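You operate a simulated robot arm through the tools that you are given. There is no shell and no other tool. Be economical: measure what you need, move in short steps, check, and stop when the job is done.

You run a simulated robot arm. Do the job below in one go: nothing can be reset, and whatever is moved stays where it is left.

JOB
Put some things from the top of the sideboard away. At the end: the white fork from the top of the sideboard is in the blue drawer; the green fork from the top of the sideboard is in the blue drawer; whatever was shut is shut again. Leave all else as you found it, and nothing knocked over (what rides in a drawer may roll over).

The check looks at the end state, three seconds after you hand in, the way a careful person would. Anything else that was tipped, shoved, dropped, spilled or broken makes it a failure.

ROBOT AND FRAMES
A 6-joint arm with a two-finger parallel gripper, fixed in place. Base frame: the origin is at the foot of the arm, x ahead of it, y to its left, z up. Readings come in m, degrees, newtons and seconds.
With the tool pointing down near the work surface it reaches from about 0.36 to 0.76 m from the base axis. Its first joint turns from -66.0 to 66.0 degrees. Payload 2.45 kg.
Tool frame: the origin (TCP) lies between the finger pads and is the grasp point; the fingertips stand 0.024 m ahead of it; z points along the fingers, y is the line along which they close. Largest opening 0.068 m; finger width 0.017, thickness 0.01; the body of the gripper, 0.04 by 0.07 m, starts 0.041 m behind the TCP.
Orientation is that of the tool frame in the base frame, as a unit quaternion [x, y, z, w]. With the fingers straight down and closing along the base's y, the tool's x points along the base's -x, its y along +y and its z along -z.

CONTROLS
- The arm moves only by the tool nudge_tool. Its argument "motion" is a list of rows, each a list of 6 numbers: the shift along the tool's x, y, z in m, then the turn, a rotation vector about the tool's x, y, z in degrees. In form: [[x, y, z, wx, wy, wz], ...]. A call has 1 to 12 rows; each row shifts and turns the commanded pose from where the row before left it, along the tool's axes as they then stand. "gripper" is the finger opening in m, from 0 to 0.068, set as the call begins (left out, the last holds). Each row takes 0.2 s and may step no farther than 0.05 m and 8.6 degrees from the row before; otherwise, or with a gripper value out of range, the whole call is refused. A pose out of reach is approached as far as the arm can. The call stops where the force on the tool passes 40 N (or 10 N more than at its start, if that is more) or the arm is blocked; 0.2 s more then pass. Each finger travels about 0.108 m/s and halts on what it meets, pressing with about 31 N; the grip force reading is that of the motor and also rises with nothing between the fingers. The clock runs only during rows and for 0.2 s after the last one: add rows that do not move to give the fingers time. The reply holds the time, the measured pose of the TCP, the force on the tool along the base axes, the opening and the grip force, in the units named above and with some noise, with the torque about the TCP (base axes, N m) and any sound that the robot's microphone picked up, and new pictures: "pictures" is both (left out), scene, wrist or none.
- Cameras (640 x 400 px; columns grow to the right, rows downward): "scene" is fixed at [0.1508, 0.4103, 1.4509]; the picture's right is [-0.87, -0.50, 0.00], its down [-0.34, 0.59, -0.73] and it looks along [0.36, -0.64, -0.68] (base axes); focal length 337 px, centre (320, 200). "wrist" rides on the gripper at [0.084, 0.011, -0.075] in the tool frame; the picture's right is [-0.13, 0.99, 0.00], its down [-0.60, -0.08, -0.79] and it looks along [-0.79, -0.10, 0.61] (tool axes); focal length 251 px, centre (320, 200). There is no depth. A picture from a camera that has moved, and an enlarged one, comes with that camera's place and axes in the base frame and with its lens.
- inspect(camera, box): a new picture of the part [left, top, right, bottom] of that camera's present view, enlarged. No time passes.
- finish_job(): hands the job in; it is judged then, once.

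Go step by step. Nothing tells you positions but the pictures and the camera data: compare them with the known pose of the tool, close in by small moves and look again before you grip or let go. The budget is 120 turns and 200 pictures, counting those below and the enlarged ones. Unless the task says otherwise, let go and move clear before handing in, and close with one line.

The tools are called after "Request:" as name(argument=value, ...) on one line, values as JSON. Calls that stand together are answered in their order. nudge_tool: Moves the arm, as the interface text tells. Its arguments: {"type":"object","properties":{"motion":{"type":"array","items":{"type":"array","items":{"type":"number"}}},"gripper":{"type":"number"},"pictures":{"type":"string","enum":["both","scene","wrist","none"]}},"required":["motion"]} The other tools are called the same way: inspect (camera, box) takes an enlarged picture of a part of a camera's view; finish_job () hands the job in.

At the start:

```text
time_s: 0.0
eef_pos: [0.4232, -0.164, 1.0495]
ee_rot: [0.0, 1.0, 0.0, 0.0]
force: [0.4, -0.5, 0.4]
torque: [0.0, 0.03, -0.01]
opening: 0.0682
grasp_force: 0.1
```

scene: 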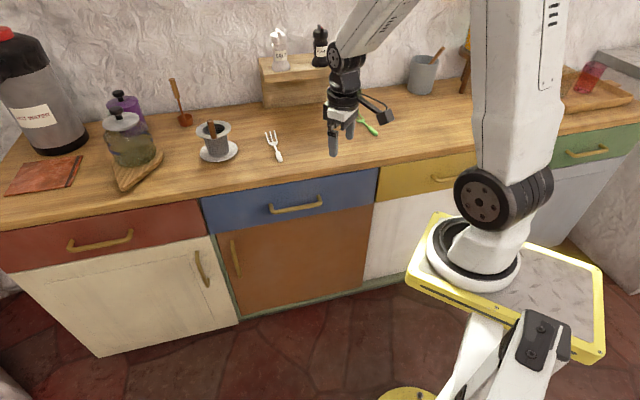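
wrist: 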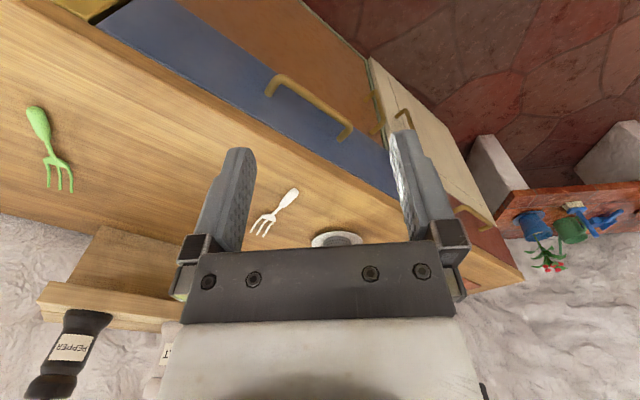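

I see both forks on the counter, the white one near (0.71,-0.28,0.86) and the green one near (0.51,-0.54,0.86). The blue drawer's handle is near (0.576,-0.196,0.735), and the front runs at about 45° to the base axes. I'll enlarge views to refine these.

Request:
inspect(camera="scene", box=[190, 110, 400, 240])

Request:
inspect(camera="wrist", box=[80, 0, 400, 200])

```text
3.05 times, centred on (295, 175) of scene
camera zoom: at [0.1508, 0.4103, 1.4509], right [-0.87, -0.5, 0.0], down [-0.34, 0.59, -0.73], along [0.36, -0.64, -0.68], focal length 1026 px, centre (396, 276)
```

zoom: 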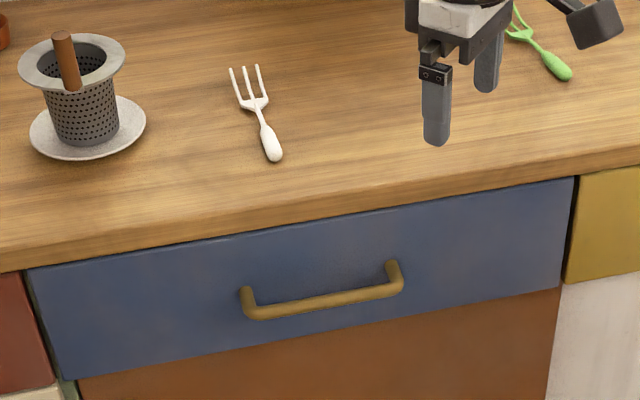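

```text
2.00 times, centred on (240, 100) of wrist
camera zoom: at [0.3405, -0.1531, 1.1241], right [0.13, 0.99, 0.0], down [0.6, -0.08, 0.79], along [0.79, -0.1, -0.61], focal length 503 px, centre (480, 400)
```

zoom: 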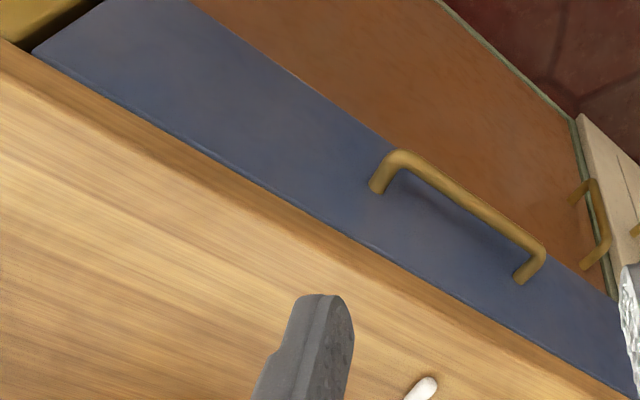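

The front runs at about 45°, with the handle bar centred near (0.564,-0.182,0.752). I'll yaw the tool -45° about its own z-axis, then tilt it 45° so the fingers point into the drawer front.

Request:
nudge_tool(motion=[[0, 0, 0, 0, 0, -7.5], [0, 0, 0, 0, 0, -7.5], [0, 0, 0, 0, 0, -7.5], [0, 0, 0, 0, 0, -7.5], [0, 0, 0, 0, 0, -7.5], [0, 0, 0, 0, 0, -7.5], [0, 0, 0, 7.5, 0, 0], [0, 0, 0, 7.5, 0, 0], [0, 0, 0, 7.5, 0, 0], [0, 0, 0, 7.5, 0, 0], [0, 0, 0, 7.5, 0, 0], [0, 0, 0, 7.5, 0, 0]], gripper=0.05)

```text
time_s: 2.6
eef_pos: [0.4148, -0.1641, 1.0456]
ee_rot: [-0.307, 0.888, -0.319, 0.124]
force: [2.8, -0.1, 0.3]
torque: [0.0, 0.07, 0.0]
opening: 0.05
grasp_force: 0.1
out of reach, approached as far as the arm can: row 11
camera wrist: at [0.3145, -0.1748, 1.0936], right [-0.36, 0.68, -0.64], down [0.18, 0.72, 0.67], along [0.92, 0.13, -0.38], focal length 251 px, centre (320, 200)
```

scene: 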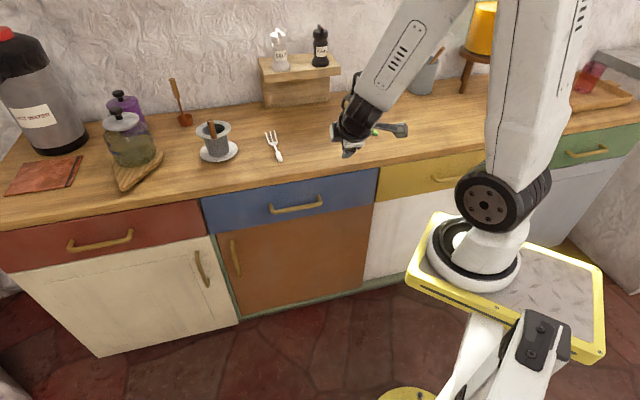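
wrist: 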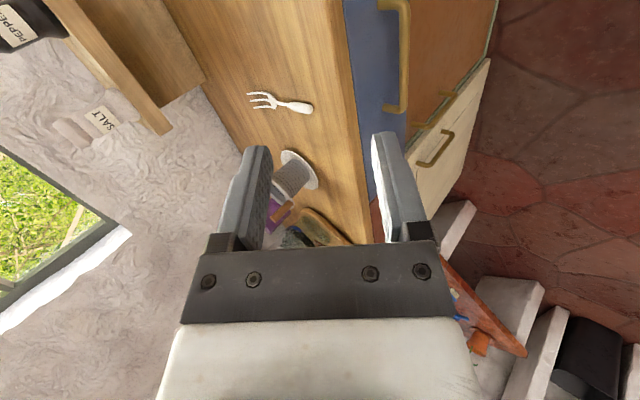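

The tilt reached about 40°, which is a limit in this folded pose. Now I'll move down and out to the pre-grasp pose in front of the handle.

Request:
nudge_tool(motion=[[-0.0155, 0.0194, 0.0339, 0, 0, 0], [-0.0155, 0.0194, 0.0339, 0, 0, 0], [-0.0155, 0.0194, 0.0339, 0, 0, 0], [-0.0155, 0.0194, 0.0339, 0, 0, 0], [-0.0155, 0.0194, 0.0339, 0, 0, 0], [-0.0155, 0.0194, 0.0339, 0, 0, 0]])

```text
time_s: 4.0
eef_pos: [0.5277, -0.1361, 0.8208]
ee_rot: [-0.356, 0.863, -0.332, 0.131]
force: [0.3, -0.4, -0.1]
torque: [-0.01, 0.0, -0.03]
opening: 0.0497
grasp_force: 0.1
camera wrist: at [0.4277, -0.1524, 0.8701], right [-0.43, 0.61, -0.67], down [0.1, 0.77, 0.64], along [0.9, 0.2, -0.39], focal length 251 px, centre (320, 200)
```

scene: 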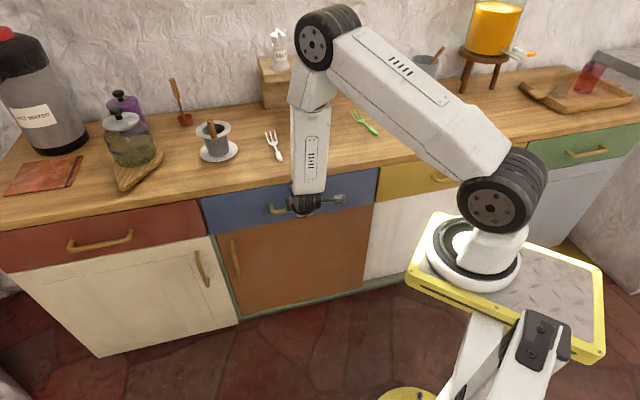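
wrist: 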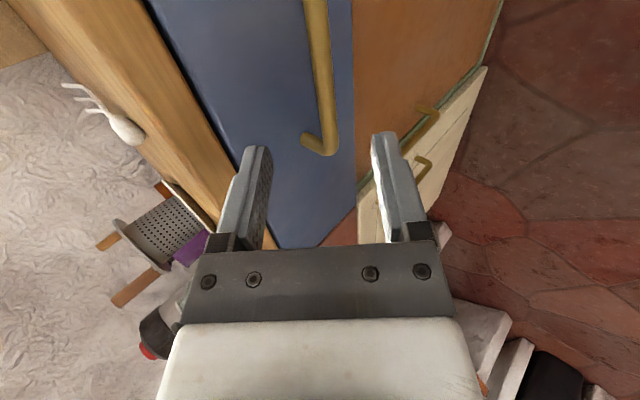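

The bar lies nearly on the tool axis about 0.095 m ahead, and the tool x-axis is parallel to it. I'll narrow the fingers, centre along the bar and advance part way.

Request:
nudge_tool(motion=[[0.013, -0.003, 0, 0, 0, 0], [0, 0, 0.02, 0, 0, 0], [0, 0, 0.02, 0, 0, 0], [0, 0, 0.01, 0, 0, 0]], gripper=0.038, pictures="wrist")

```text
time_s: 5.0
eef_pos: [0.5388, -0.1703, 0.7846]
ee_rot: [-0.356, 0.863, -0.334, 0.132]
force: [-0.4, 0.2, -0.1]
torque: [0.01, 0.01, 0.05]
opening: 0.0381
grasp_force: 0.1
camera wrist: at [0.4394, -0.1879, 0.834], right [-0.43, 0.61, -0.67], down [0.1, 0.77, 0.63], along [0.9, 0.2, -0.39], focal length 251 px, centre (320, 200)
```

wrist: 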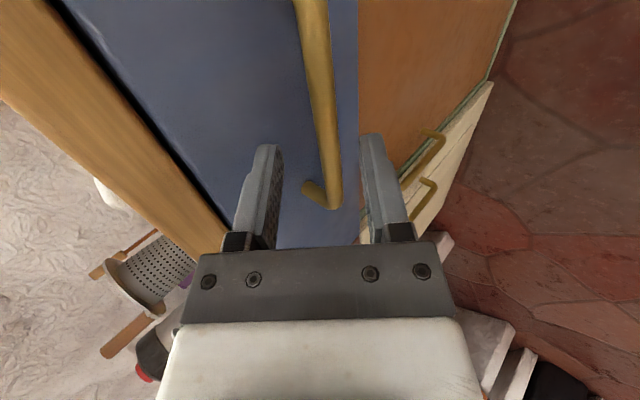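

The bar is still centred between the fingers, about 0.05 m ahead. I'll advance 0.036 m and close.

Request:
nudge_tool(motion=[[0, 0, 0.012, 0, 0, 0], [0, 0, 0.012, 0, 0, 0], [0, 0, 0.012, 0, 0, 0]])

```text
time_s: 5.8
eef_pos: [0.556, -0.1869, 0.7575]
ee_rot: [-0.357, 0.862, -0.334, 0.132]
force: [-0.1, 0.7, 0.1]
torque: [0.02, 0.0, 0.01]
opening: 0.0381
grasp_force: 0.0
camera wrist: at [0.456, -0.2046, 0.8079], right [-0.43, 0.61, -0.67], down [0.1, 0.77, 0.63], along [0.9, 0.2, -0.39], focal length 251 px, centre (320, 200)
```

scene: 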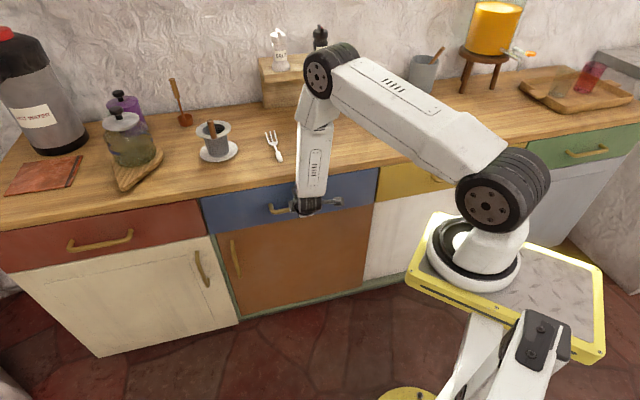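
wrist: 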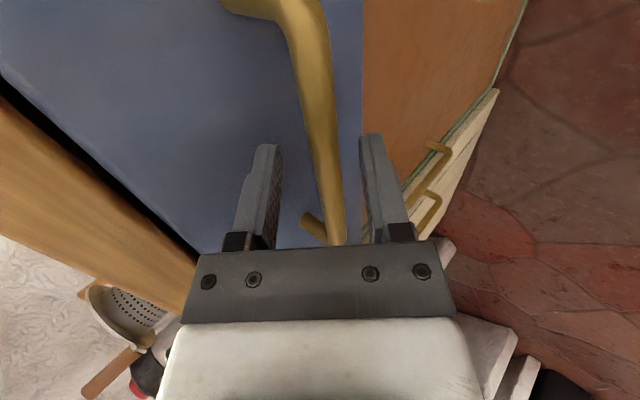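

The bar is between the fingers, so I'll close on it.

Request:
nudge_tool(motion=[[0, 0, 0, 0, 0, 0], [0, 0, 0, 0, 0, 0], [0, 0, 0, 0, 0, 0]], gripper=0, pictures="wrist")

```text
time_s: 6.6
eef_pos: [0.5539, -0.1864, 0.7566]
ee_rot: [-0.358, 0.863, -0.332, 0.128]
force: [0.0, 8.4, -20.5]
torque: [0.52, -0.08, 0.15]
opening: 0.0138
grasp_force: 33.6
camera wrist: at [0.4547, -0.2036, 0.8067], right [-0.44, 0.61, -0.66], down [0.11, 0.76, 0.64], along [0.89, 0.21, -0.4], focal length 251 px, centre (320, 200)
```

wrist: 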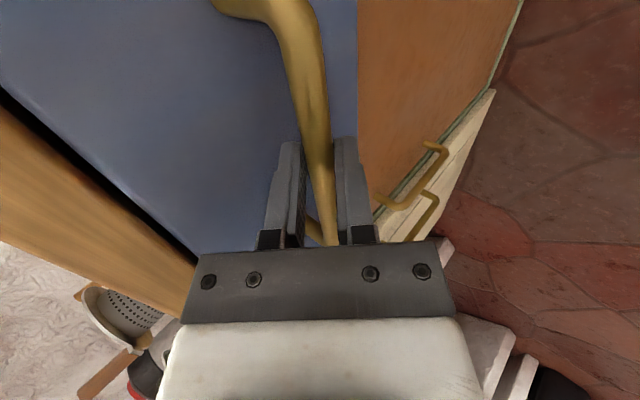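

The bar is gripped (opening 0.0138). I'll relieve the cross-force a little, then pull along the drawer axis in small steps.

Request:
nudge_tool(motion=[[0, 0.004, 0, 0, 0, 0], [0, 0.0075, -0.0067, 0, 0, 0], [0, 0.0075, -0.0067, 0, 0, 0], [0, 0.0075, -0.0067, 0, 0, 0], [0, 0.0075, -0.0067, 0, 0, 0]])

```text
time_s: 7.8
eef_pos: [0.526, -0.1577, 0.7573]
ee_rot: [-0.355, 0.861, -0.337, 0.134]
force: [-1.6, -4.6, 24.4]
torque: [-0.63, 0.16, -0.61]
opening: 0.0137
grasp_force: 33.5
camera wrist: at [0.4257, -0.1748, 0.8054], right [-0.43, 0.61, -0.67], down [0.1, 0.77, 0.63], along [0.9, 0.2, -0.39], focal length 251 px, centre (320, 200)
```

scene: 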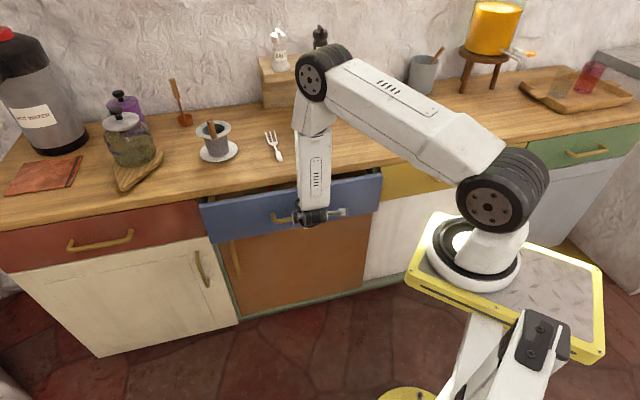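
wrist: 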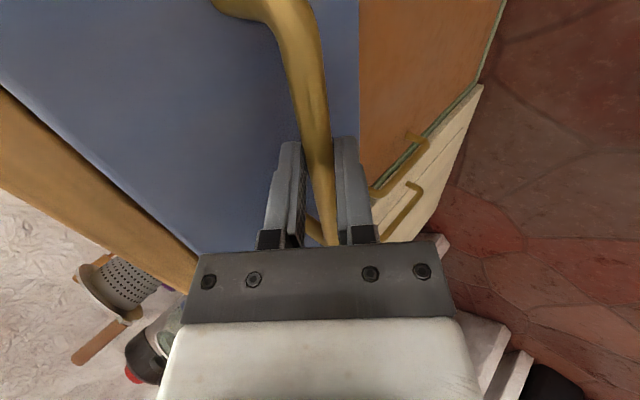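

The drawer slides easily. I'll relieve the vertical bias and keep pulling.

Request:
nudge_tool(motion=[[0, 0.0051, -0.0091, 0, 0, 0], [0, 0.0072, -0.0069, 0, 0, 0], [0, 0.0072, -0.0069, 0, 0, 0], [0, 0.0072, -0.0069, 0, 0, 0], [0, 0.0072, -0.0069, 0, 0, 0], [0, 0.0072, -0.0069, 0, 0, 0]], pictures="scene")

```text
time_s: 9.2
eef_pos: [0.4839, -0.117, 0.7579]
ee_rot: [-0.359, 0.864, -0.329, 0.129]
force: [1.8, 4.0, -5.3]
torque: [0.03, 0.11, -0.46]
opening: 0.0137
grasp_force: 34.1
stopped in row 6: the force on the tool passed its limit at 42 N (the readings are from after the stop); the commanded pose is now the measured one
```

scene: 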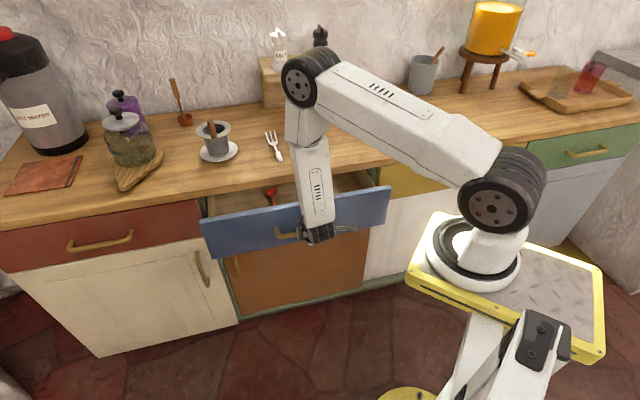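

It stopped on a force limit with the drawer about 0.10 m open. I can't tell yet if that was bias or an end stop, so I'll retry gently from the reset command.

Request:
nudge_tool(motion=[[0, 0.0038, -0.0033, 0, 0, 0], [0, 0.0038, -0.0033, 0, 0, 0], [0, 0.0038, -0.0033, 0, 0, 0], [0, 0.0038, -0.0033, 0, 0, 0]], pictures="none")

```text
time_s: 10.2
eef_pos: [0.4692, -0.1017, 0.7571]
ee_rot: [-0.358, 0.864, -0.33, 0.128]
force: [-2.2, -3.2, -7.1]
torque: [0.56, -0.48, 0.4]
opening: 0.0135
grasp_force: 33.6
```

It still slides, so I'll continue with small steps.

Request:
nudge_tool(motion=[[0, 0.0038, -0.0033, 0, 0, 0], [0, 0.0038, -0.0033, 0, 0, 0], [0, 0.0038, -0.0033, 0, 0, 0], [0, 0.0038, -0.0033, 0, 0, 0], [0, 0.0038, -0.0033, 0, 0, 0], [0, 0.0038, -0.0033, 0, 0, 0], [0, 0.0038, -0.0033, 0, 0, 0], [0, 0.0038, -0.0033, 0, 0, 0]], pictures="scene")

```text
time_s: 12.0
eef_pos: [0.441, -0.0736, 0.7563]
ee_rot: [-0.359, 0.864, -0.33, 0.129]
force: [5.4, 3.8, -21.4]
torque: [0.59, -0.31, 0.32]
opening: 0.0138
grasp_force: 34.1
```

scene: 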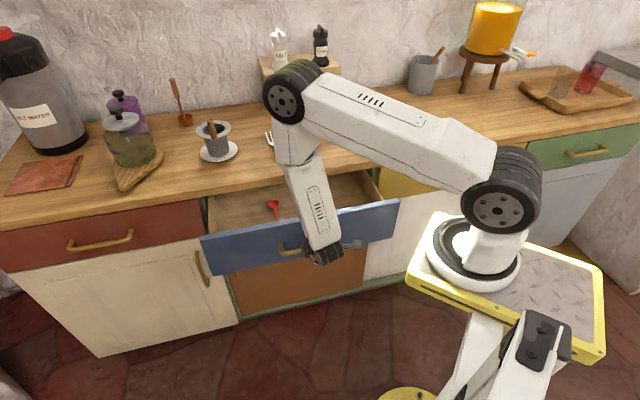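

The drawer is open about 0.16 m with only a red spoon inside, and that is enough room. I'll release and back off.

Request:
nudge_tool(motion=[[0, 0, 0, 0, 0, 0], [0, 0, 0, 0, 0, 0], [0, 0, -0.02, 0, 0, 0], [0, 0, -0.03, 0, 0, 0], [0, 0, -0.03, 0, 0, 0]], gripper=0.045)

```text
time_s: 13.2
eef_pos: [0.4063, -0.0356, 0.8164]
ee_rot: [-0.359, 0.864, -0.33, 0.129]
force: [0.2, 0.0, -0.4]
torque: [0.02, 0.03, 0.01]
opening: 0.0451
grasp_force: 0.1
camera wrist: at [0.3072, -0.053, 0.8663], right [-0.44, 0.61, -0.66], down [0.11, 0.76, 0.64], along [0.89, 0.21, -0.4], focal length 251 px, centre (320, 200)
```

scene: 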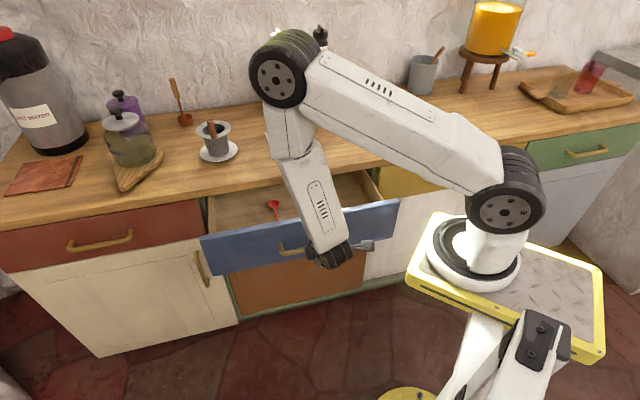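
wrist: 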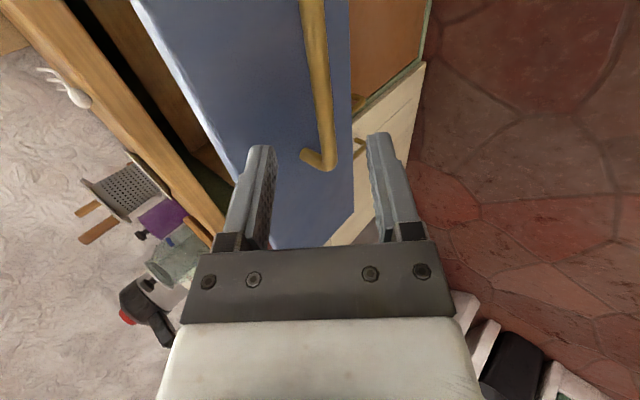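

Next I'll go up and level the tool to vertical before approaching the white fork. It lies along the drawer axis with its handle near (0.66,-0.245).

Request:
nudge_tool(motion=[[0, -0.033, -0.0375, 0, 0, 0], [0, -0.033, -0.0375, 0, 0, 0], [0, -0.033, -0.0375, 0, 0, 0], [0, -0.033, -0.0375, 0, 0, 0], [0, 0, 0, -8.26, 0, 0], [0, 0, 0, -8.26, 0, 0], [0, 0, 0, -8.26, 0, 0], [0, 0, 0, -8.26, 0, 0], [0, 0, 0, -8.26, 0, 0]])

```text
time_s: 15.2
eef_pos: [0.4305, -0.0265, 1.011]
ee_rot: [-0.381, 0.925, -0.005, -0.005]
force: [0.3, 0.3, 0.2]
torque: [-0.01, -0.01, -0.05]
opening: 0.0451
grasp_force: 0.0
out of reach, approached as far as the arm can: row 3, 4
camera wrist: at [0.3645, -0.0768, 1.0881], right [-0.61, 0.8, 0.0], down [0.49, 0.38, 0.79], along [0.63, 0.47, -0.62], focal length 251 px, centre (320, 200)
```

scene: 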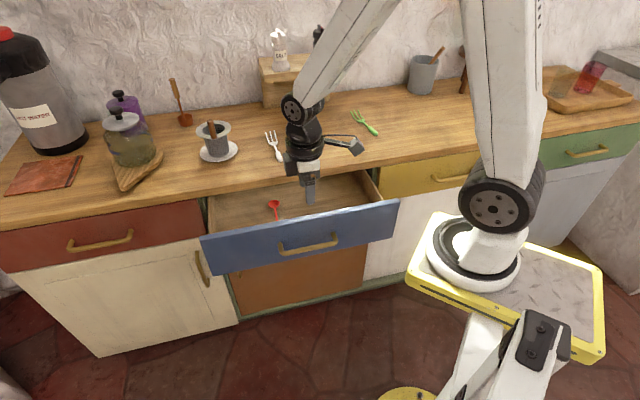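
wrist: 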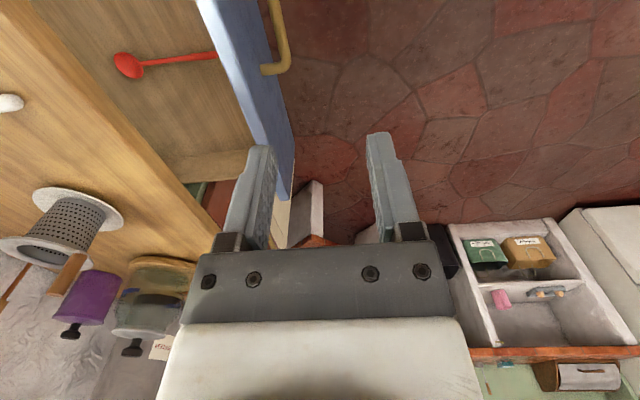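

The tool is vertical now. I'll move over the counter edge and yaw 90° so the fingers close across the white fork.

Request:
nudge_tool(motion=[[0, -0.047, 0, 0, 0, 0], [0, -0.047, 0, 0, 0, 0], [0, -0.047, 0, 0, 0, 0], [0, -0.047, 0, 0, 0, 0], [0, -0.047, 0, 0, 0, 0], [0, 0, 0, 0, 0, 8.2], [0, 0, 0, 0, 0, 8.2], [0, 0, 0, 0, 0, 8.2], [0, 0, 0, 0, 0, 8.2], [0, 0, 0, 0, 0, 8.2], [0, 0, 0, 0, 0, 8.2], [0, 0, 0, 0, 0, 8.2]], pictures="none")

Request:
nudge_tool(motion=[[0, 0, 0, 0, 0, 8.2], [0, 0, 0, 0, 0, 8.2], [0, 0, 0, 0, 0, 8.2], [0, 0, 0, 0, 0, 7.8]])

```text
time_s: 17.8
eef_pos: [0.5965, -0.1924, 1.0121]
ee_rot: [0.11, 0.994, -0.007, -0.003]
force: [-0.3, -0.3, 0.4]
torque: [0.02, 0.0, 0.03]
opening: 0.0449
grasp_force: 0.1
```

```text
time_s: 18.8
eef_pos: [0.5959, -0.1932, 1.012]
ee_rot: [0.384, 0.923, -0.008, -0.001]
force: [0.8, 0.5, -0.5]
torque: [-0.01, -0.01, 0.01]
opening: 0.045
grasp_force: 0.1
camera wrist: at [0.5463, -0.1253, 1.0871], right [0.79, 0.61, -0.01], down [0.38, -0.47, 0.8], along [0.48, -0.64, -0.6], focal length 251 px, centre (320, 200)
```

scene: 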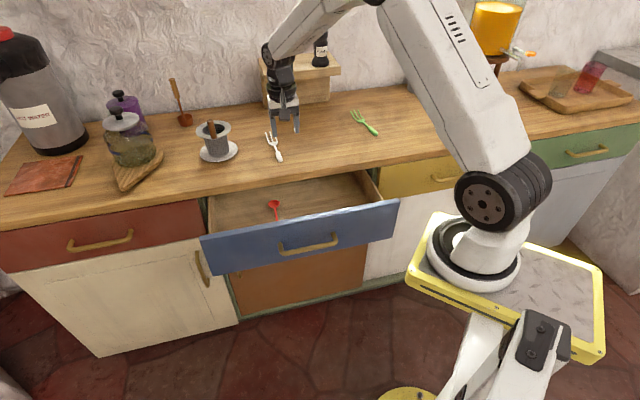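
wrist: 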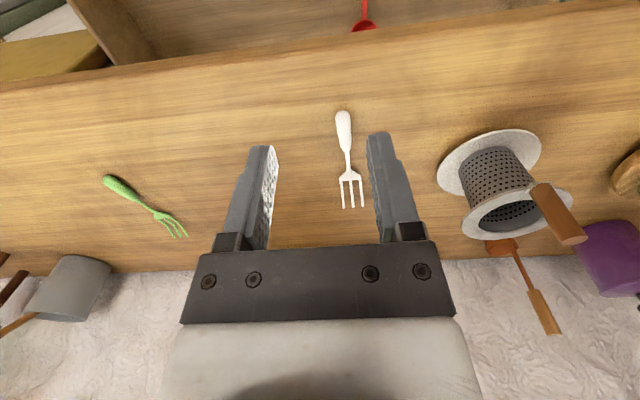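

The white fork runs exactly along the drawer axis, and a grasp on its handle at about (0.672,-0.251) suits. I'll move over it and part way down.

Request:
nudge_tool(motion=[[-0.045, 0.0065, 0, 0, 0, 0], [-0.05, 0.0065, 0, 0, 0, 0], [0, 0, 0.04, 0, 0, 0], [0, 0, 0.04, 0, 0, 0]], gripper=0.035)

```text
refused: row 2 steps farther than a row can; nothing moved
```

Request:
nudge_tool(motion=[[-0.0475, 0.0065, 0, 0, 0, 0], [-0.0475, 0.0065, 0, 0, 0, 0], [0, 0, 0.04, 0, 0, 0], [0, 0, 0.04, 0, 0, 0]], gripper=0.035)

```text
time_s: 19.8
eef_pos: [0.672, -0.2513, 0.9309]
ee_rot: [0.383, 0.924, -0.007, -0.001]
force: [-0.1, -0.2, 0.8]
torque: [-0.02, -0.03, 0.0]
opening: 0.0348
grasp_force: 0.1
camera wrist: at [0.6209, -0.1832, 1.0065], right [0.79, 0.61, -0.01], down [0.38, -0.47, 0.8], along [0.48, -0.64, -0.6], focal length 251 px, centre (320, 200)
```

scene: 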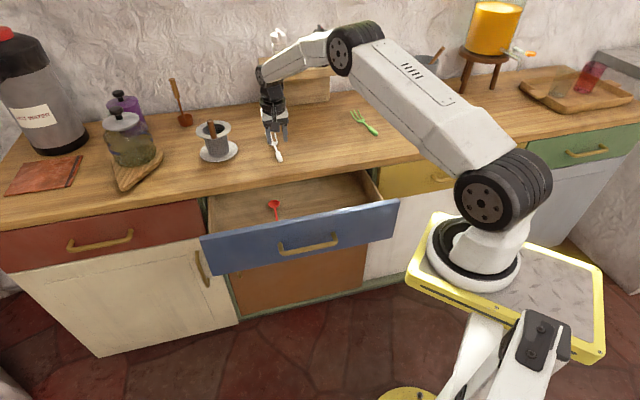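
wrist: 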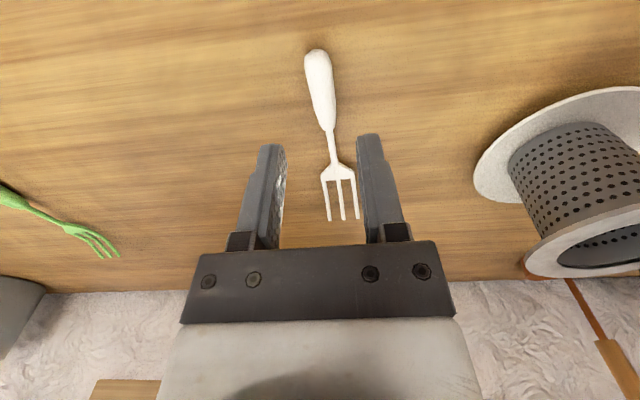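

It's aligned with the handle. I'll descend until the tips are just above the counter.

Request:
nudge_tool(motion=[[0.006, 0, 0.018, 0, 0, 0], [0, 0, 0.018, 0, 0, 0]], pictures="wrist")

Request:
inspect(camera="scene", box=[230, 90, 330, 170])

```text
time_s: 20.4
eef_pos: [0.6664, -0.2466, 0.8965]
ee_rot: [0.383, 0.924, -0.008, -0.002]
force: [0.7, -0.5, 0.2]
torque: [-0.02, -0.01, 0.0]
opening: 0.0348
grasp_force: 0.0
camera wrist: at [0.6165, -0.1794, 0.9707], right [0.79, 0.61, -0.01], down [0.38, -0.47, 0.8], along [0.48, -0.64, -0.6], focal length 251 px, centre (320, 200)
```

wrist: 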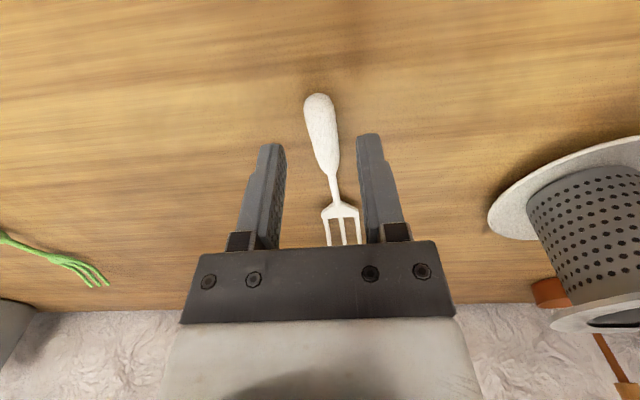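

```text
5.00 times, centred on (280, 130) of scene
camera zoom: at [0.1509, 0.4103, 1.4509], right [-0.87, -0.5, 0.0], down [-0.34, 0.59, -0.73], along [0.36, -0.64, -0.68], focal length 1683 px, centre (520, 550)
```

zoom: 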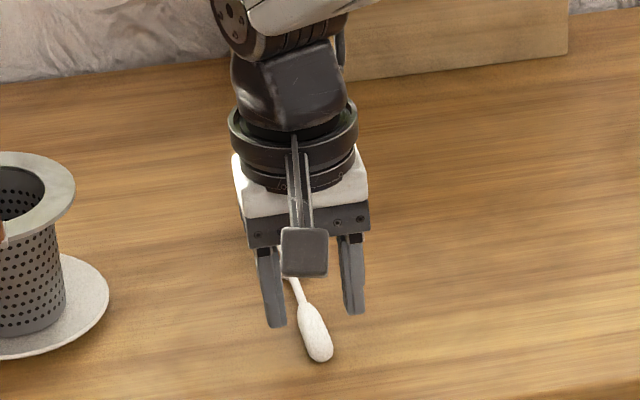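

The handle sits between the fingers. I'll take the last millimetres gently, watching the force.

Request:
nudge_tool(motion=[[0, 0, 0.003, 0, 0, 0], [0, 0, 0.003, 0, 0, 0], [0, 0, 0.002, 0, 0, 0]], pictures="wrist")

```text
time_s: 21.2
eef_pos: [0.668, -0.2479, 0.8871]
ee_rot: [0.382, 0.924, -0.007, 0.0]
force: [-0.1, 0.5, 0.3]
torque: [-0.01, 0.01, 0.03]
opening: 0.035
grasp_force: 0.0
camera wrist: at [0.6179, -0.1799, 0.9623], right [0.79, 0.61, -0.01], down [0.38, -0.47, 0.8], along [0.48, -0.64, -0.6], focal length 251 px, centre (320, 200)
```

wrist: 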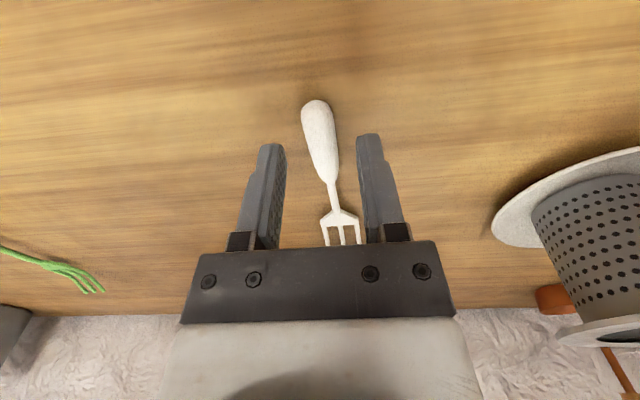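

No contact yet. I'll go a couple of mm lower, then close.

Request:
nudge_tool(motion=[[0, 0, 0.0015, 0, 0, 0], [0, 0, 0.0015, 0, 0, 0]], pictures="none")

Request:
nudge_tool(motion=[[0, 0, 0, 0, 0, 0], [0, 0, 0, 0, 0, 0], [0, 0, 0, 0, 0, 0]], gripper=0)

```text
time_s: 21.8
eef_pos: [0.669, -0.248, 0.885]
ee_rot: [0.383, 0.924, -0.007, -0.001]
force: [-0.7, 0.6, 0.1]
torque: [0.02, 0.03, -0.01]
opening: 0.035
grasp_force: 0.1
```

```text
time_s: 22.6
eef_pos: [0.6679, -0.2481, 0.8848]
ee_rot: [0.383, 0.924, -0.007, -0.002]
force: [0.9, 0.7, 0.7]
torque: [-0.03, -0.01, 0.03]
opening: 0.0149
grasp_force: 31.3
camera wrist: at [0.618, -0.1795, 0.9595], right [0.79, 0.61, -0.01], down [0.38, -0.47, 0.8], along [0.48, -0.64, -0.6], focal length 251 px, centre (320, 200)
```

scene: 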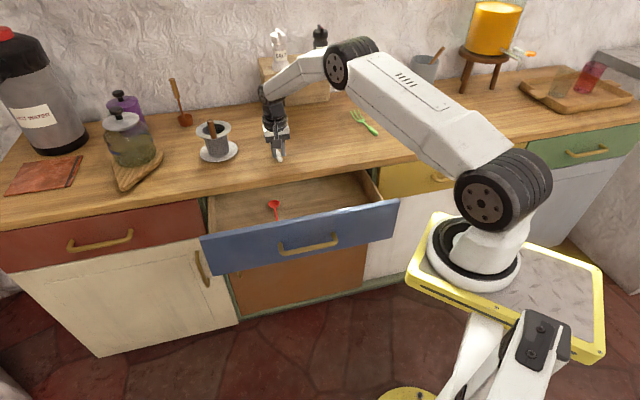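
wrist: 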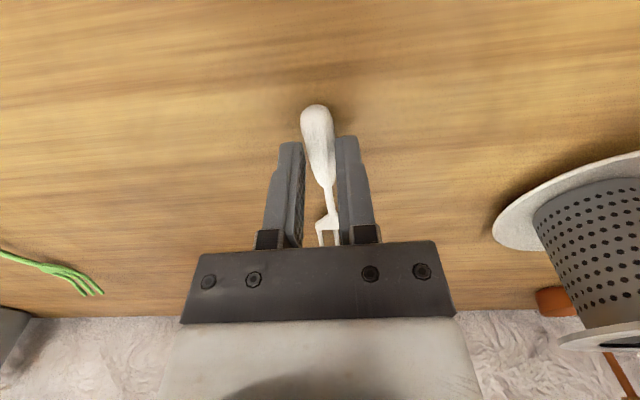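

The white fork is gripped. I'll lift straight up, carry it over the open drawer, and then yaw it parallel to the drawer front.

Request:
nudge_tool(motion=[[0, 0, -0.02, 0, 0, 0], [0, 0, -0.04, 0, 0, 0], [0, 0, -0.045, 0, 0, 0], [0, 0, -0.025, 0, 0, 0], [0.0326, -0.0274, 0, 0, 0, 0], [0.0326, -0.0274, 0, 0, 0, 0], [0.0326, -0.0274, 0, 0, 0, 0], [0.0326, -0.0274, 0, 0, 0, 0], [0.0326, -0.0274, 0, 0, 0, 0]])

```text
time_s: 24.6
eef_pos: [0.4568, -0.2277, 1.0186]
ee_rot: [0.383, 0.924, -0.008, -0.001]
force: [-0.6, -0.2, 0.1]
torque: [0.01, 0.02, -0.01]
opening: 0.0001
grasp_force: 23.3
camera wrist: at [0.4072, -0.1601, 1.0928], right [0.79, 0.61, -0.01], down [0.38, -0.47, 0.8], along [0.48, -0.64, -0.6], focal length 251 px, centre (320, 200)
```

scene: 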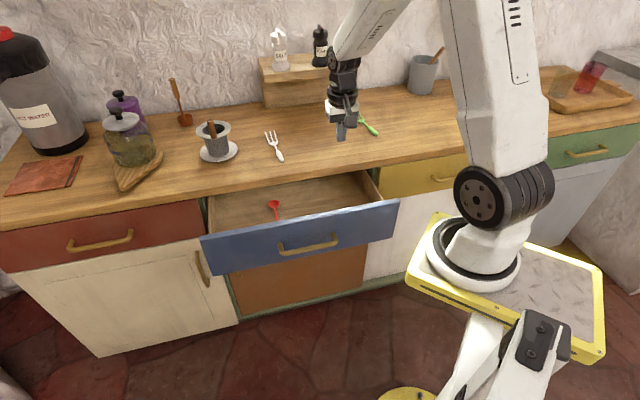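
wrist: 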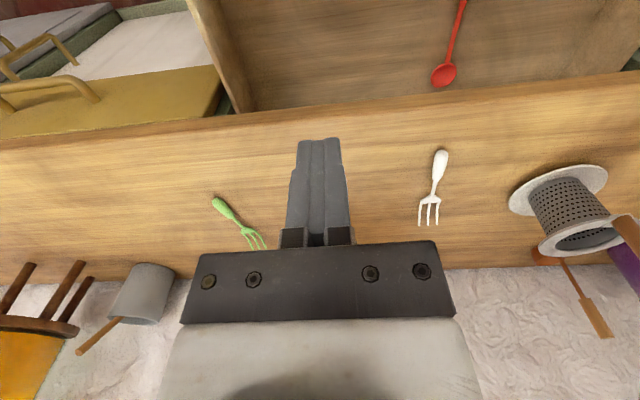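

The fork slipped out at lift and is lying on the counter, apparently where it was. I gripped too high on its rounded handle. I'll look closely and regrip lower.

Request:
inspect(camera="scene", box=[240, 110, 320, 170])

Request:
inspect(camera="wrist", box=[380, 130, 500, 240])

```text
6.67 times, centred on (280, 140) of scene
camera zoom: at [0.1508, 0.4103, 1.4509], right [-0.87, -0.5, 0.0], down [-0.34, 0.59, -0.73], along [0.36, -0.64, -0.68], focal length 2244 px, centre (587, 600)
```

zoom: 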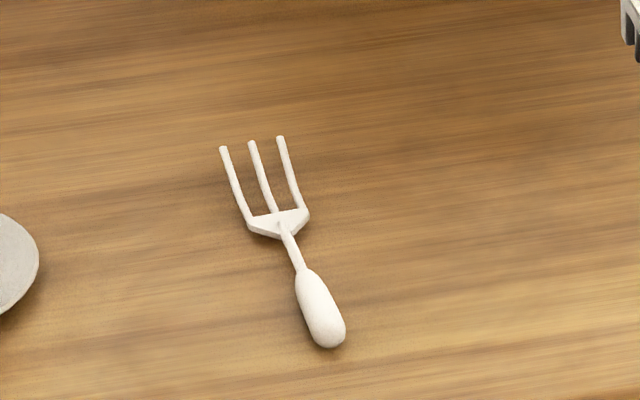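

```text
3.64 times, centred on (440, 185) of wrist
camera zoom: at [0.4072, -0.1601, 1.0928], right [0.79, 0.61, -0.01], down [0.38, -0.47, 0.8], along [0.48, -0.64, -0.6], focal length 914 px, centre (-116, 254)
```

zoom: 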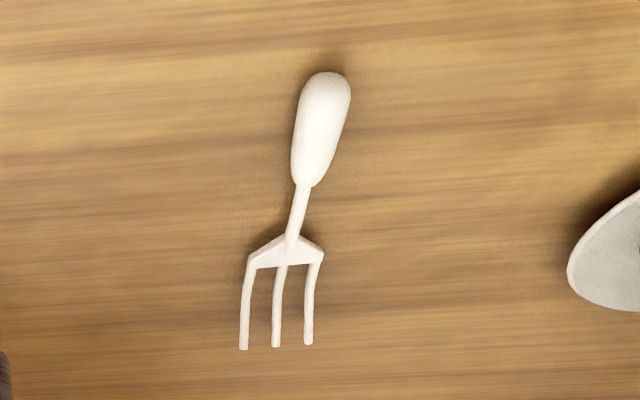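

The fork is unmoved and heads at about -41°, so I'll regrip with a 4° yaw correction, centred at about (0.667,-0.253) and lower. I'll return there and feel for the counter in 1–2 mm steps.

Request:
nudge_tool(motion=[[-0.0333, 0.0264, 0, 0, 0, 0], [-0.0333, 0.0264, 0, 0, 0, 0], [-0.0333, 0.0264, 0, 0, 0, 0], [-0.0333, 0.0264, 0, 0, 0, 0], [-0.0333, 0.0264, 0, 0, 0, -4], [0, 0, 0.04, 0, 0, 0], [0, 0, 0.04, 0, 0, 0]], gripper=0.035, pictures="wrist")

```text
time_s: 26.2
eef_pos: [0.6684, -0.2541, 0.9334]
ee_rot: [0.35, 0.937, -0.007, -0.002]
force: [-0.2, -0.8, -0.4]
torque: [0.01, 0.0, -0.01]
opening: 0.035
grasp_force: 0.0
camera wrist: at [0.6129, -0.1892, 1.0072], right [0.75, 0.66, -0.01], down [0.41, -0.45, 0.8], along [0.52, -0.6, -0.61], focal length 251 px, centre (320, 200)
```

wrist: 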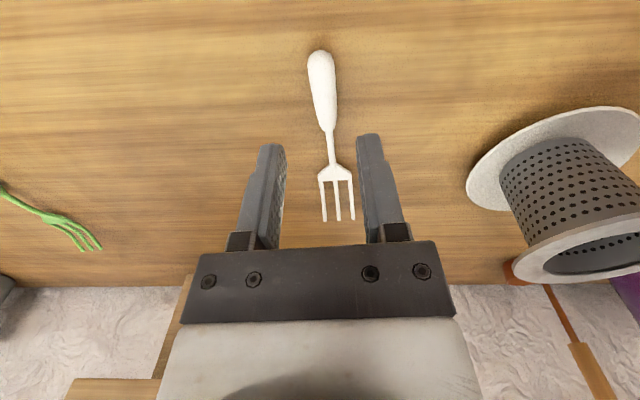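

It's well aligned now. Descending to just above the previous grasp height, then feeling down.

Request:
nudge_tool(motion=[[0, 0, 0.025, 0, 0, 0], [0, 0, 0.022, 0, 0, 0], [0, 0, 0.002, 0, 0, 0], [0, 0, 0.002, 0, 0, 0]], pictures="none")

Request:
nudge_tool(motion=[[0, 0, 0.0015, 0, 0, 0], [0, 0, 0.0015, 0, 0, 0]], pictures="wrist")

```text
time_s: 27.2
eef_pos: [0.6652, -0.2549, 0.8832]
ee_rot: [0.35, 0.937, -0.007, -0.001]
force: [-0.1, 0.0, 0.6]
torque: [0.02, 0.01, -0.01]
opening: 0.035
grasp_force: 0.0
```

```text
time_s: 27.8
eef_pos: [0.667, -0.2536, 0.8795]
ee_rot: [0.35, 0.937, -0.007, -0.001]
force: [0.3, -1.1, -0.1]
torque: [0.01, -0.01, 0.0]
opening: 0.0352
grasp_force: 0.1
camera wrist: at [0.6112, -0.1896, 0.9554], right [0.75, 0.66, -0.01], down [0.41, -0.45, 0.8], along [0.52, -0.6, -0.61], focal length 251 px, centre (320, 200)
```

wrist: 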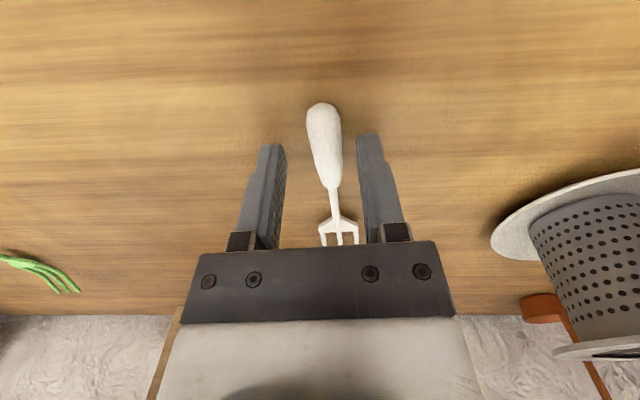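

Still no contact at z=0.8795, so I'll keep feeling down.

Request:
nudge_tool(motion=[[0, 0, 0.0015, 0, 0, 0], [0, 0, 0.0015, 0, 0, 0]], pictures="none")

Request:
nudge_tool(motion=[[0, 0, 0.0012, 0, 0, 0], [0, 0, 0.0012, 0, 0, 0]], pictures="none")

```text
time_s: 28.4
eef_pos: [0.6659, -0.2539, 0.8782]
ee_rot: [0.35, 0.937, -0.007, -0.001]
force: [0.4, 0.5, -0.3]
torque: [0.02, 0.02, -0.04]
opening: 0.0351
grasp_force: 0.1
```

```text
time_s: 29.0
eef_pos: [0.6662, -0.2545, 0.8763]
ee_rot: [0.35, 0.937, -0.007, -0.001]
force: [0.1, 0.0, 0.5]
torque: [0.01, -0.02, 0.0]
opening: 0.0348
grasp_force: 0.1
```

Request:
nudge_tool(motion=[[0, 0, 0.0012, 0, 0, 0], [0, 0, 0.0012, 0, 0, 0]], pictures="none")

Request:
inspect(camera="scene", box=[240, 110, 320, 170])

```text
time_s: 29.6
eef_pos: [0.6667, -0.255, 0.8748]
ee_rot: [0.35, 0.937, -0.007, -0.001]
force: [0.2, 0.9, 0.2]
torque: [0.03, -0.01, -0.01]
opening: 0.0348
grasp_force: 0.0
```

```text
6.67 times, centred on (280, 140) of scene
camera zoom: at [0.1508, 0.4103, 1.4509], right [-0.87, -0.5, 0.0], down [-0.34, 0.59, -0.73], along [0.36, -0.64, -0.68], focal length 2244 px, centre (587, 600)
```

zoom: 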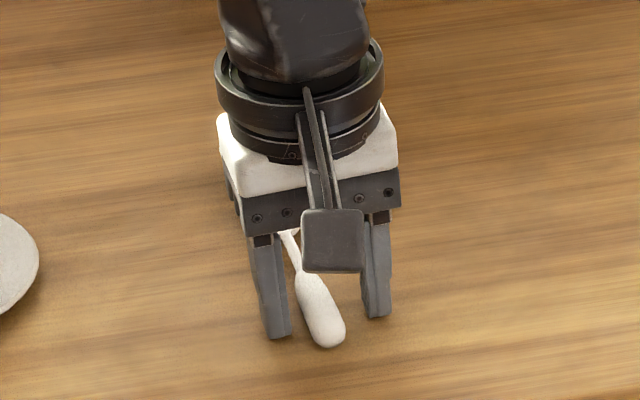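

Request:
nudge_tool(motion=[[0, 0, 0.001, 0, 0, 0], [0, 0, 0.001, 0, 0, 0], [0, 0, 0, 0, 0, 0]], pictures="none")

```text
time_s: 30.6
eef_pos: [0.6666, -0.2546, 0.8746]
ee_rot: [0.35, 0.937, -0.007, -0.002]
force: [-5.1, 2.4, 8.0]
torque: [0.23, -0.01, 0.18]
opening: 0.0338
grasp_force: 0.1
stopped in row 3: the force on the tool passed its limit at 41 N (the readings are from after the stop); the commanded pose is now the measured one
```

I've touched the counter at TCP z≈0.8745, so its surface is about 0.850. I'll raise 2 mm and close.

Request:
nudge_tool(motion=[[0, 0, -0.002, 0, 0, 0], [0, 0, 0, 0, 0, 0]], pictures="none")

Request:
nudge_tool(motion=[[0, 0, 0, 0, 0, 0], [0, 0, 0, 0, 0, 0], [0, 0, -0.001, 0, 0, 0], [0, 0, -0.01, 0, 0, 0], [0, 0, -0.02, 0, 0, 0]], gripper=0)

```text
time_s: 31.2
eef_pos: [0.6679, -0.2548, 0.8772]
ee_rot: [0.349, 0.937, -0.007, -0.002]
force: [-1.0, 0.9, -0.1]
torque: [0.03, 0.03, -0.04]
opening: 0.035
grasp_force: 0.0
```

```text
time_s: 32.4
eef_pos: [0.6684, -0.2548, 0.9074]
ee_rot: [0.349, 0.937, -0.007, -0.001]
force: [-0.3, -0.4, -0.7]
torque: [0.01, 0.01, 0.0]
opening: 0.0149
grasp_force: 30.9
camera wrist: at [0.613, -0.1911, 0.9818], right [0.75, 0.66, -0.01], down [0.41, -0.45, 0.8], along [0.52, -0.6, -0.61], focal length 251 px, centre (320, 200)
```

scene: 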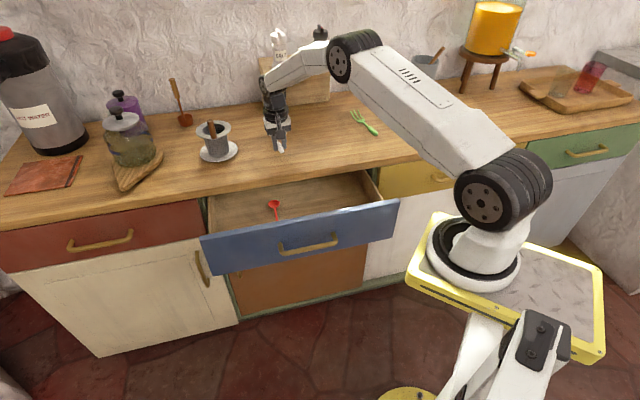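
wrist: 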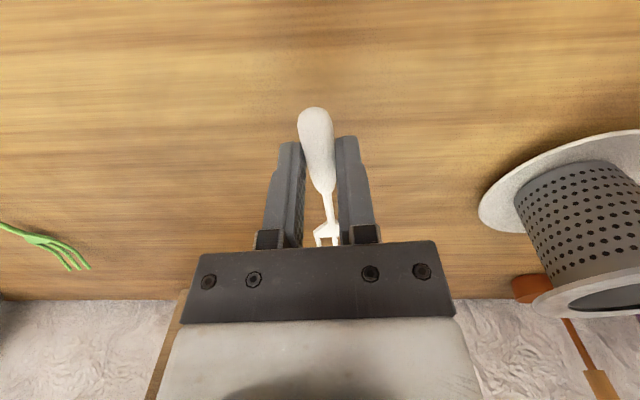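

The fork is held this time. I'll lift further and carry it over the drawer.

Request:
nudge_tool(motion=[[0, 0, -0.02, 0, 0, 0], [0, 0, -0.02, 0, 0, 0], [0, 0, -0.03, 0, 0, 0], [0, 0, -0.03, 0, 0, 0], [0.02945, -0.02, 0, 0, 0, 0], [0.02945, -0.02, 0, 0, 0, 0], [0.02945, -0.02, 0, 0, 0, 0], [0.02945, -0.02, 0, 0, 0, 0], [0.02945, -0.02, 0, 0, 0, 0], [0.02945, -0.02, 0, 0, 0, 0]])

```text
time_s: 34.6
eef_pos: [0.459, -0.2293, 1.01]
ee_rot: [0.35, 0.937, -0.007, 0.0]
force: [0.1, -1.1, -0.3]
torque: [0.0, 0.0, 0.01]
opening: 0.0149
grasp_force: 31.6
camera wrist: at [0.4038, -0.1655, 1.0842], right [0.75, 0.66, -0.01], down [0.41, -0.45, 0.8], along [0.52, -0.6, -0.61], focal length 251 px, centre (320, 200)
```

scene: 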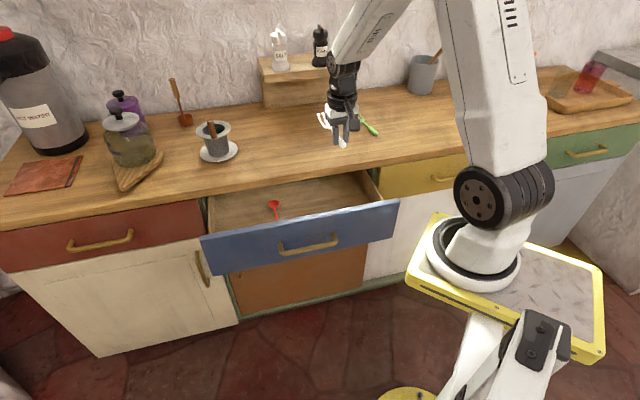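
wrist: 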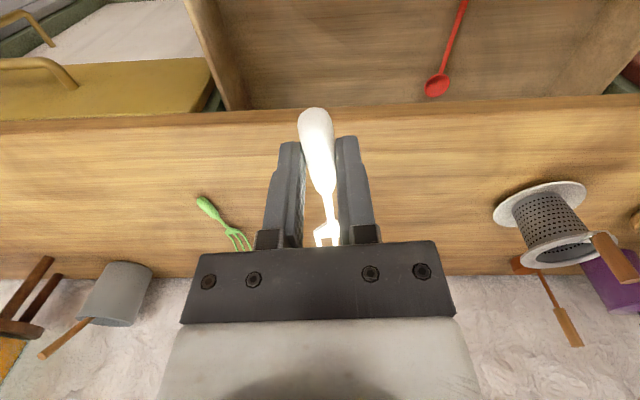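

The fork is still held. I'll yaw 86° so it lies parallel to the drawer front.

Request:
nudge_tool(motion=[[0, 0, 0, 0, 0, -7.8], [0, 0, 0, 0, 0, -7.8], [0, 0, 0, 0, 0, -7.8], [0, 0, 0, 0, 0, -7.8], [0, 0, 0, 0, 0, -7.8], [0, 0, 0, 0, 0, -7.8], [0, 0, 0, 0, 0, -7.8], [0, 0, 0, 0, 0, -7.8], [0, 0, 0, 0, 0, -7.8], [0, 0, 0, 0, 0, -7.8], [0, 0, 0, 0, 0, -7.8]])

```text
time_s: 37.0
eef_pos: [0.4579, -0.228, 1.0071]
ee_rot: [-0.383, 0.924, -0.004, -0.004]
force: [0.2, -0.3, 0.1]
torque: [-0.03, 0.01, -0.01]
opening: 0.0153
grasp_force: 30.8
camera wrist: at [0.3915, -0.279, 1.0837], right [-0.61, 0.79, -0.01], down [0.49, 0.38, 0.79], along [0.62, 0.48, -0.62], focal length 251 px, centre (320, 200)
```

scene: 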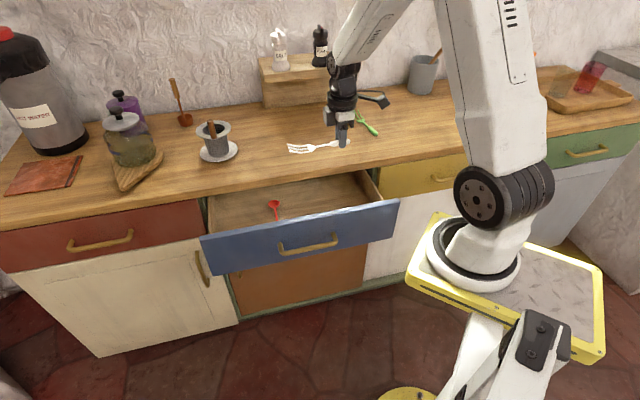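
wrist: 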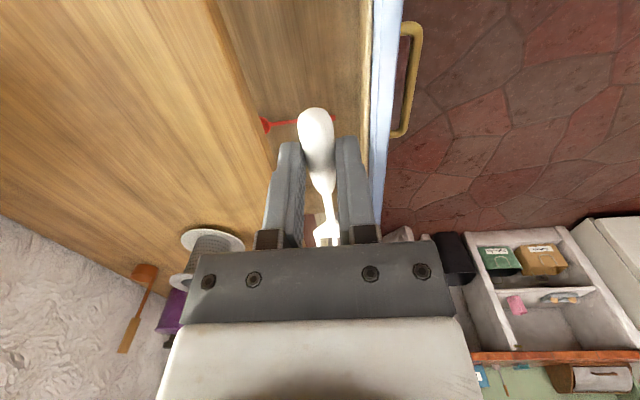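

The fork is parallel to the front and held. The gap between the counter edge and the drawer front is centred near n≈0.50, so I'll shift 15 mm inward and lower.

Request:
nudge_tool(motion=[[0, -0.015, 0, 0, 0, 0], [0, 0, 0.04, 0, 0, 0], [0, 0, 0.04, 0, 0, 0], [0, 0, 0.04, 0, 0, 0], [0, 0, 0.03, 0, 0, 0]])

```text
time_s: 38.2
eef_pos: [0.4652, -0.2427, 0.8562]
ee_rot: [-0.381, 0.925, -0.005, -0.005]
force: [-0.4, -0.2, -1.2]
torque: [-0.02, 0.04, -0.05]
opening: 0.0151
grasp_force: 31.5
camera wrist: at [0.3986, -0.2929, 0.9326], right [-0.61, 0.79, -0.01], down [0.49, 0.38, 0.79], along [0.63, 0.47, -0.62], focal length 251 px, centre (320, 200)
```

scene: 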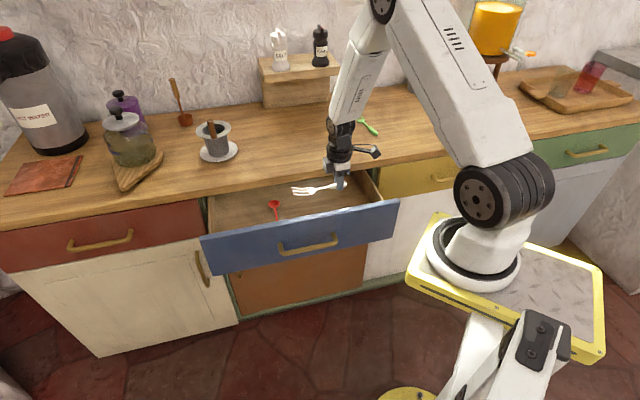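
wrist: 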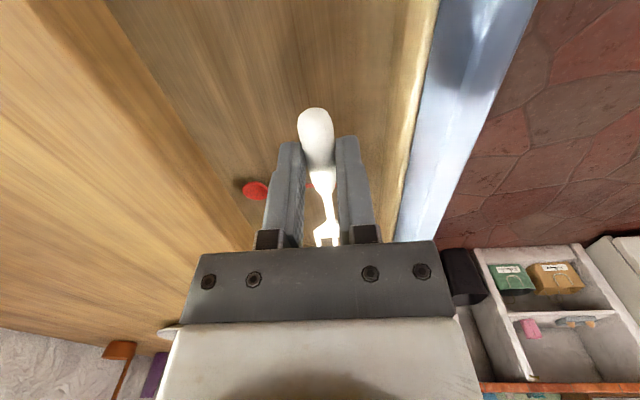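

The gap spans about n 0.456–0.566. I'll shift 8 mm more and lower into the drawer.

Request:
nudge_tool(motion=[[0, -0.008, 0.02, 0, 0, 0], [0, 0, 0.02, 0, 0, 0], [0, 0, 0.02, 0, 0, 0], [0, 0, 0.015, 0, 0, 0]])

```text
time_s: 39.2
eef_pos: [0.4705, -0.2482, 0.7804]
ee_rot: [-0.382, 0.924, -0.004, -0.005]
force: [-0.5, -0.8, 0.3]
torque: [-0.04, 0.02, 0.02]
opening: 0.0152
grasp_force: 31.5
camera wrist: at [0.4048, -0.2987, 0.8559], right [-0.61, 0.79, -0.01], down [0.49, 0.38, 0.79], along [0.63, 0.47, -0.62], focal length 251 px, centre (320, 200)
```

scene: 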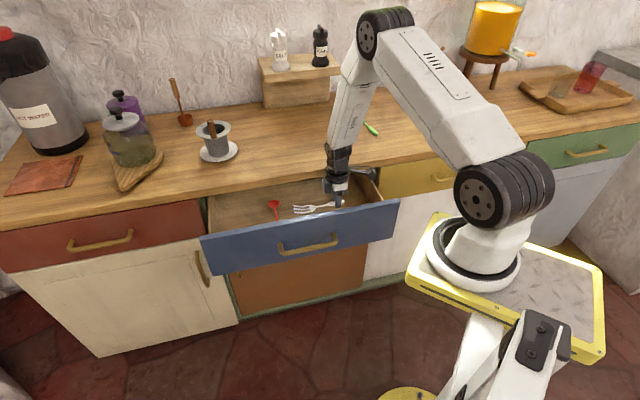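
wrist: 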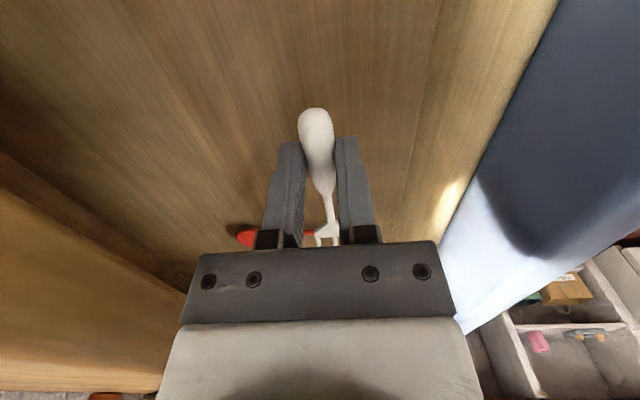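

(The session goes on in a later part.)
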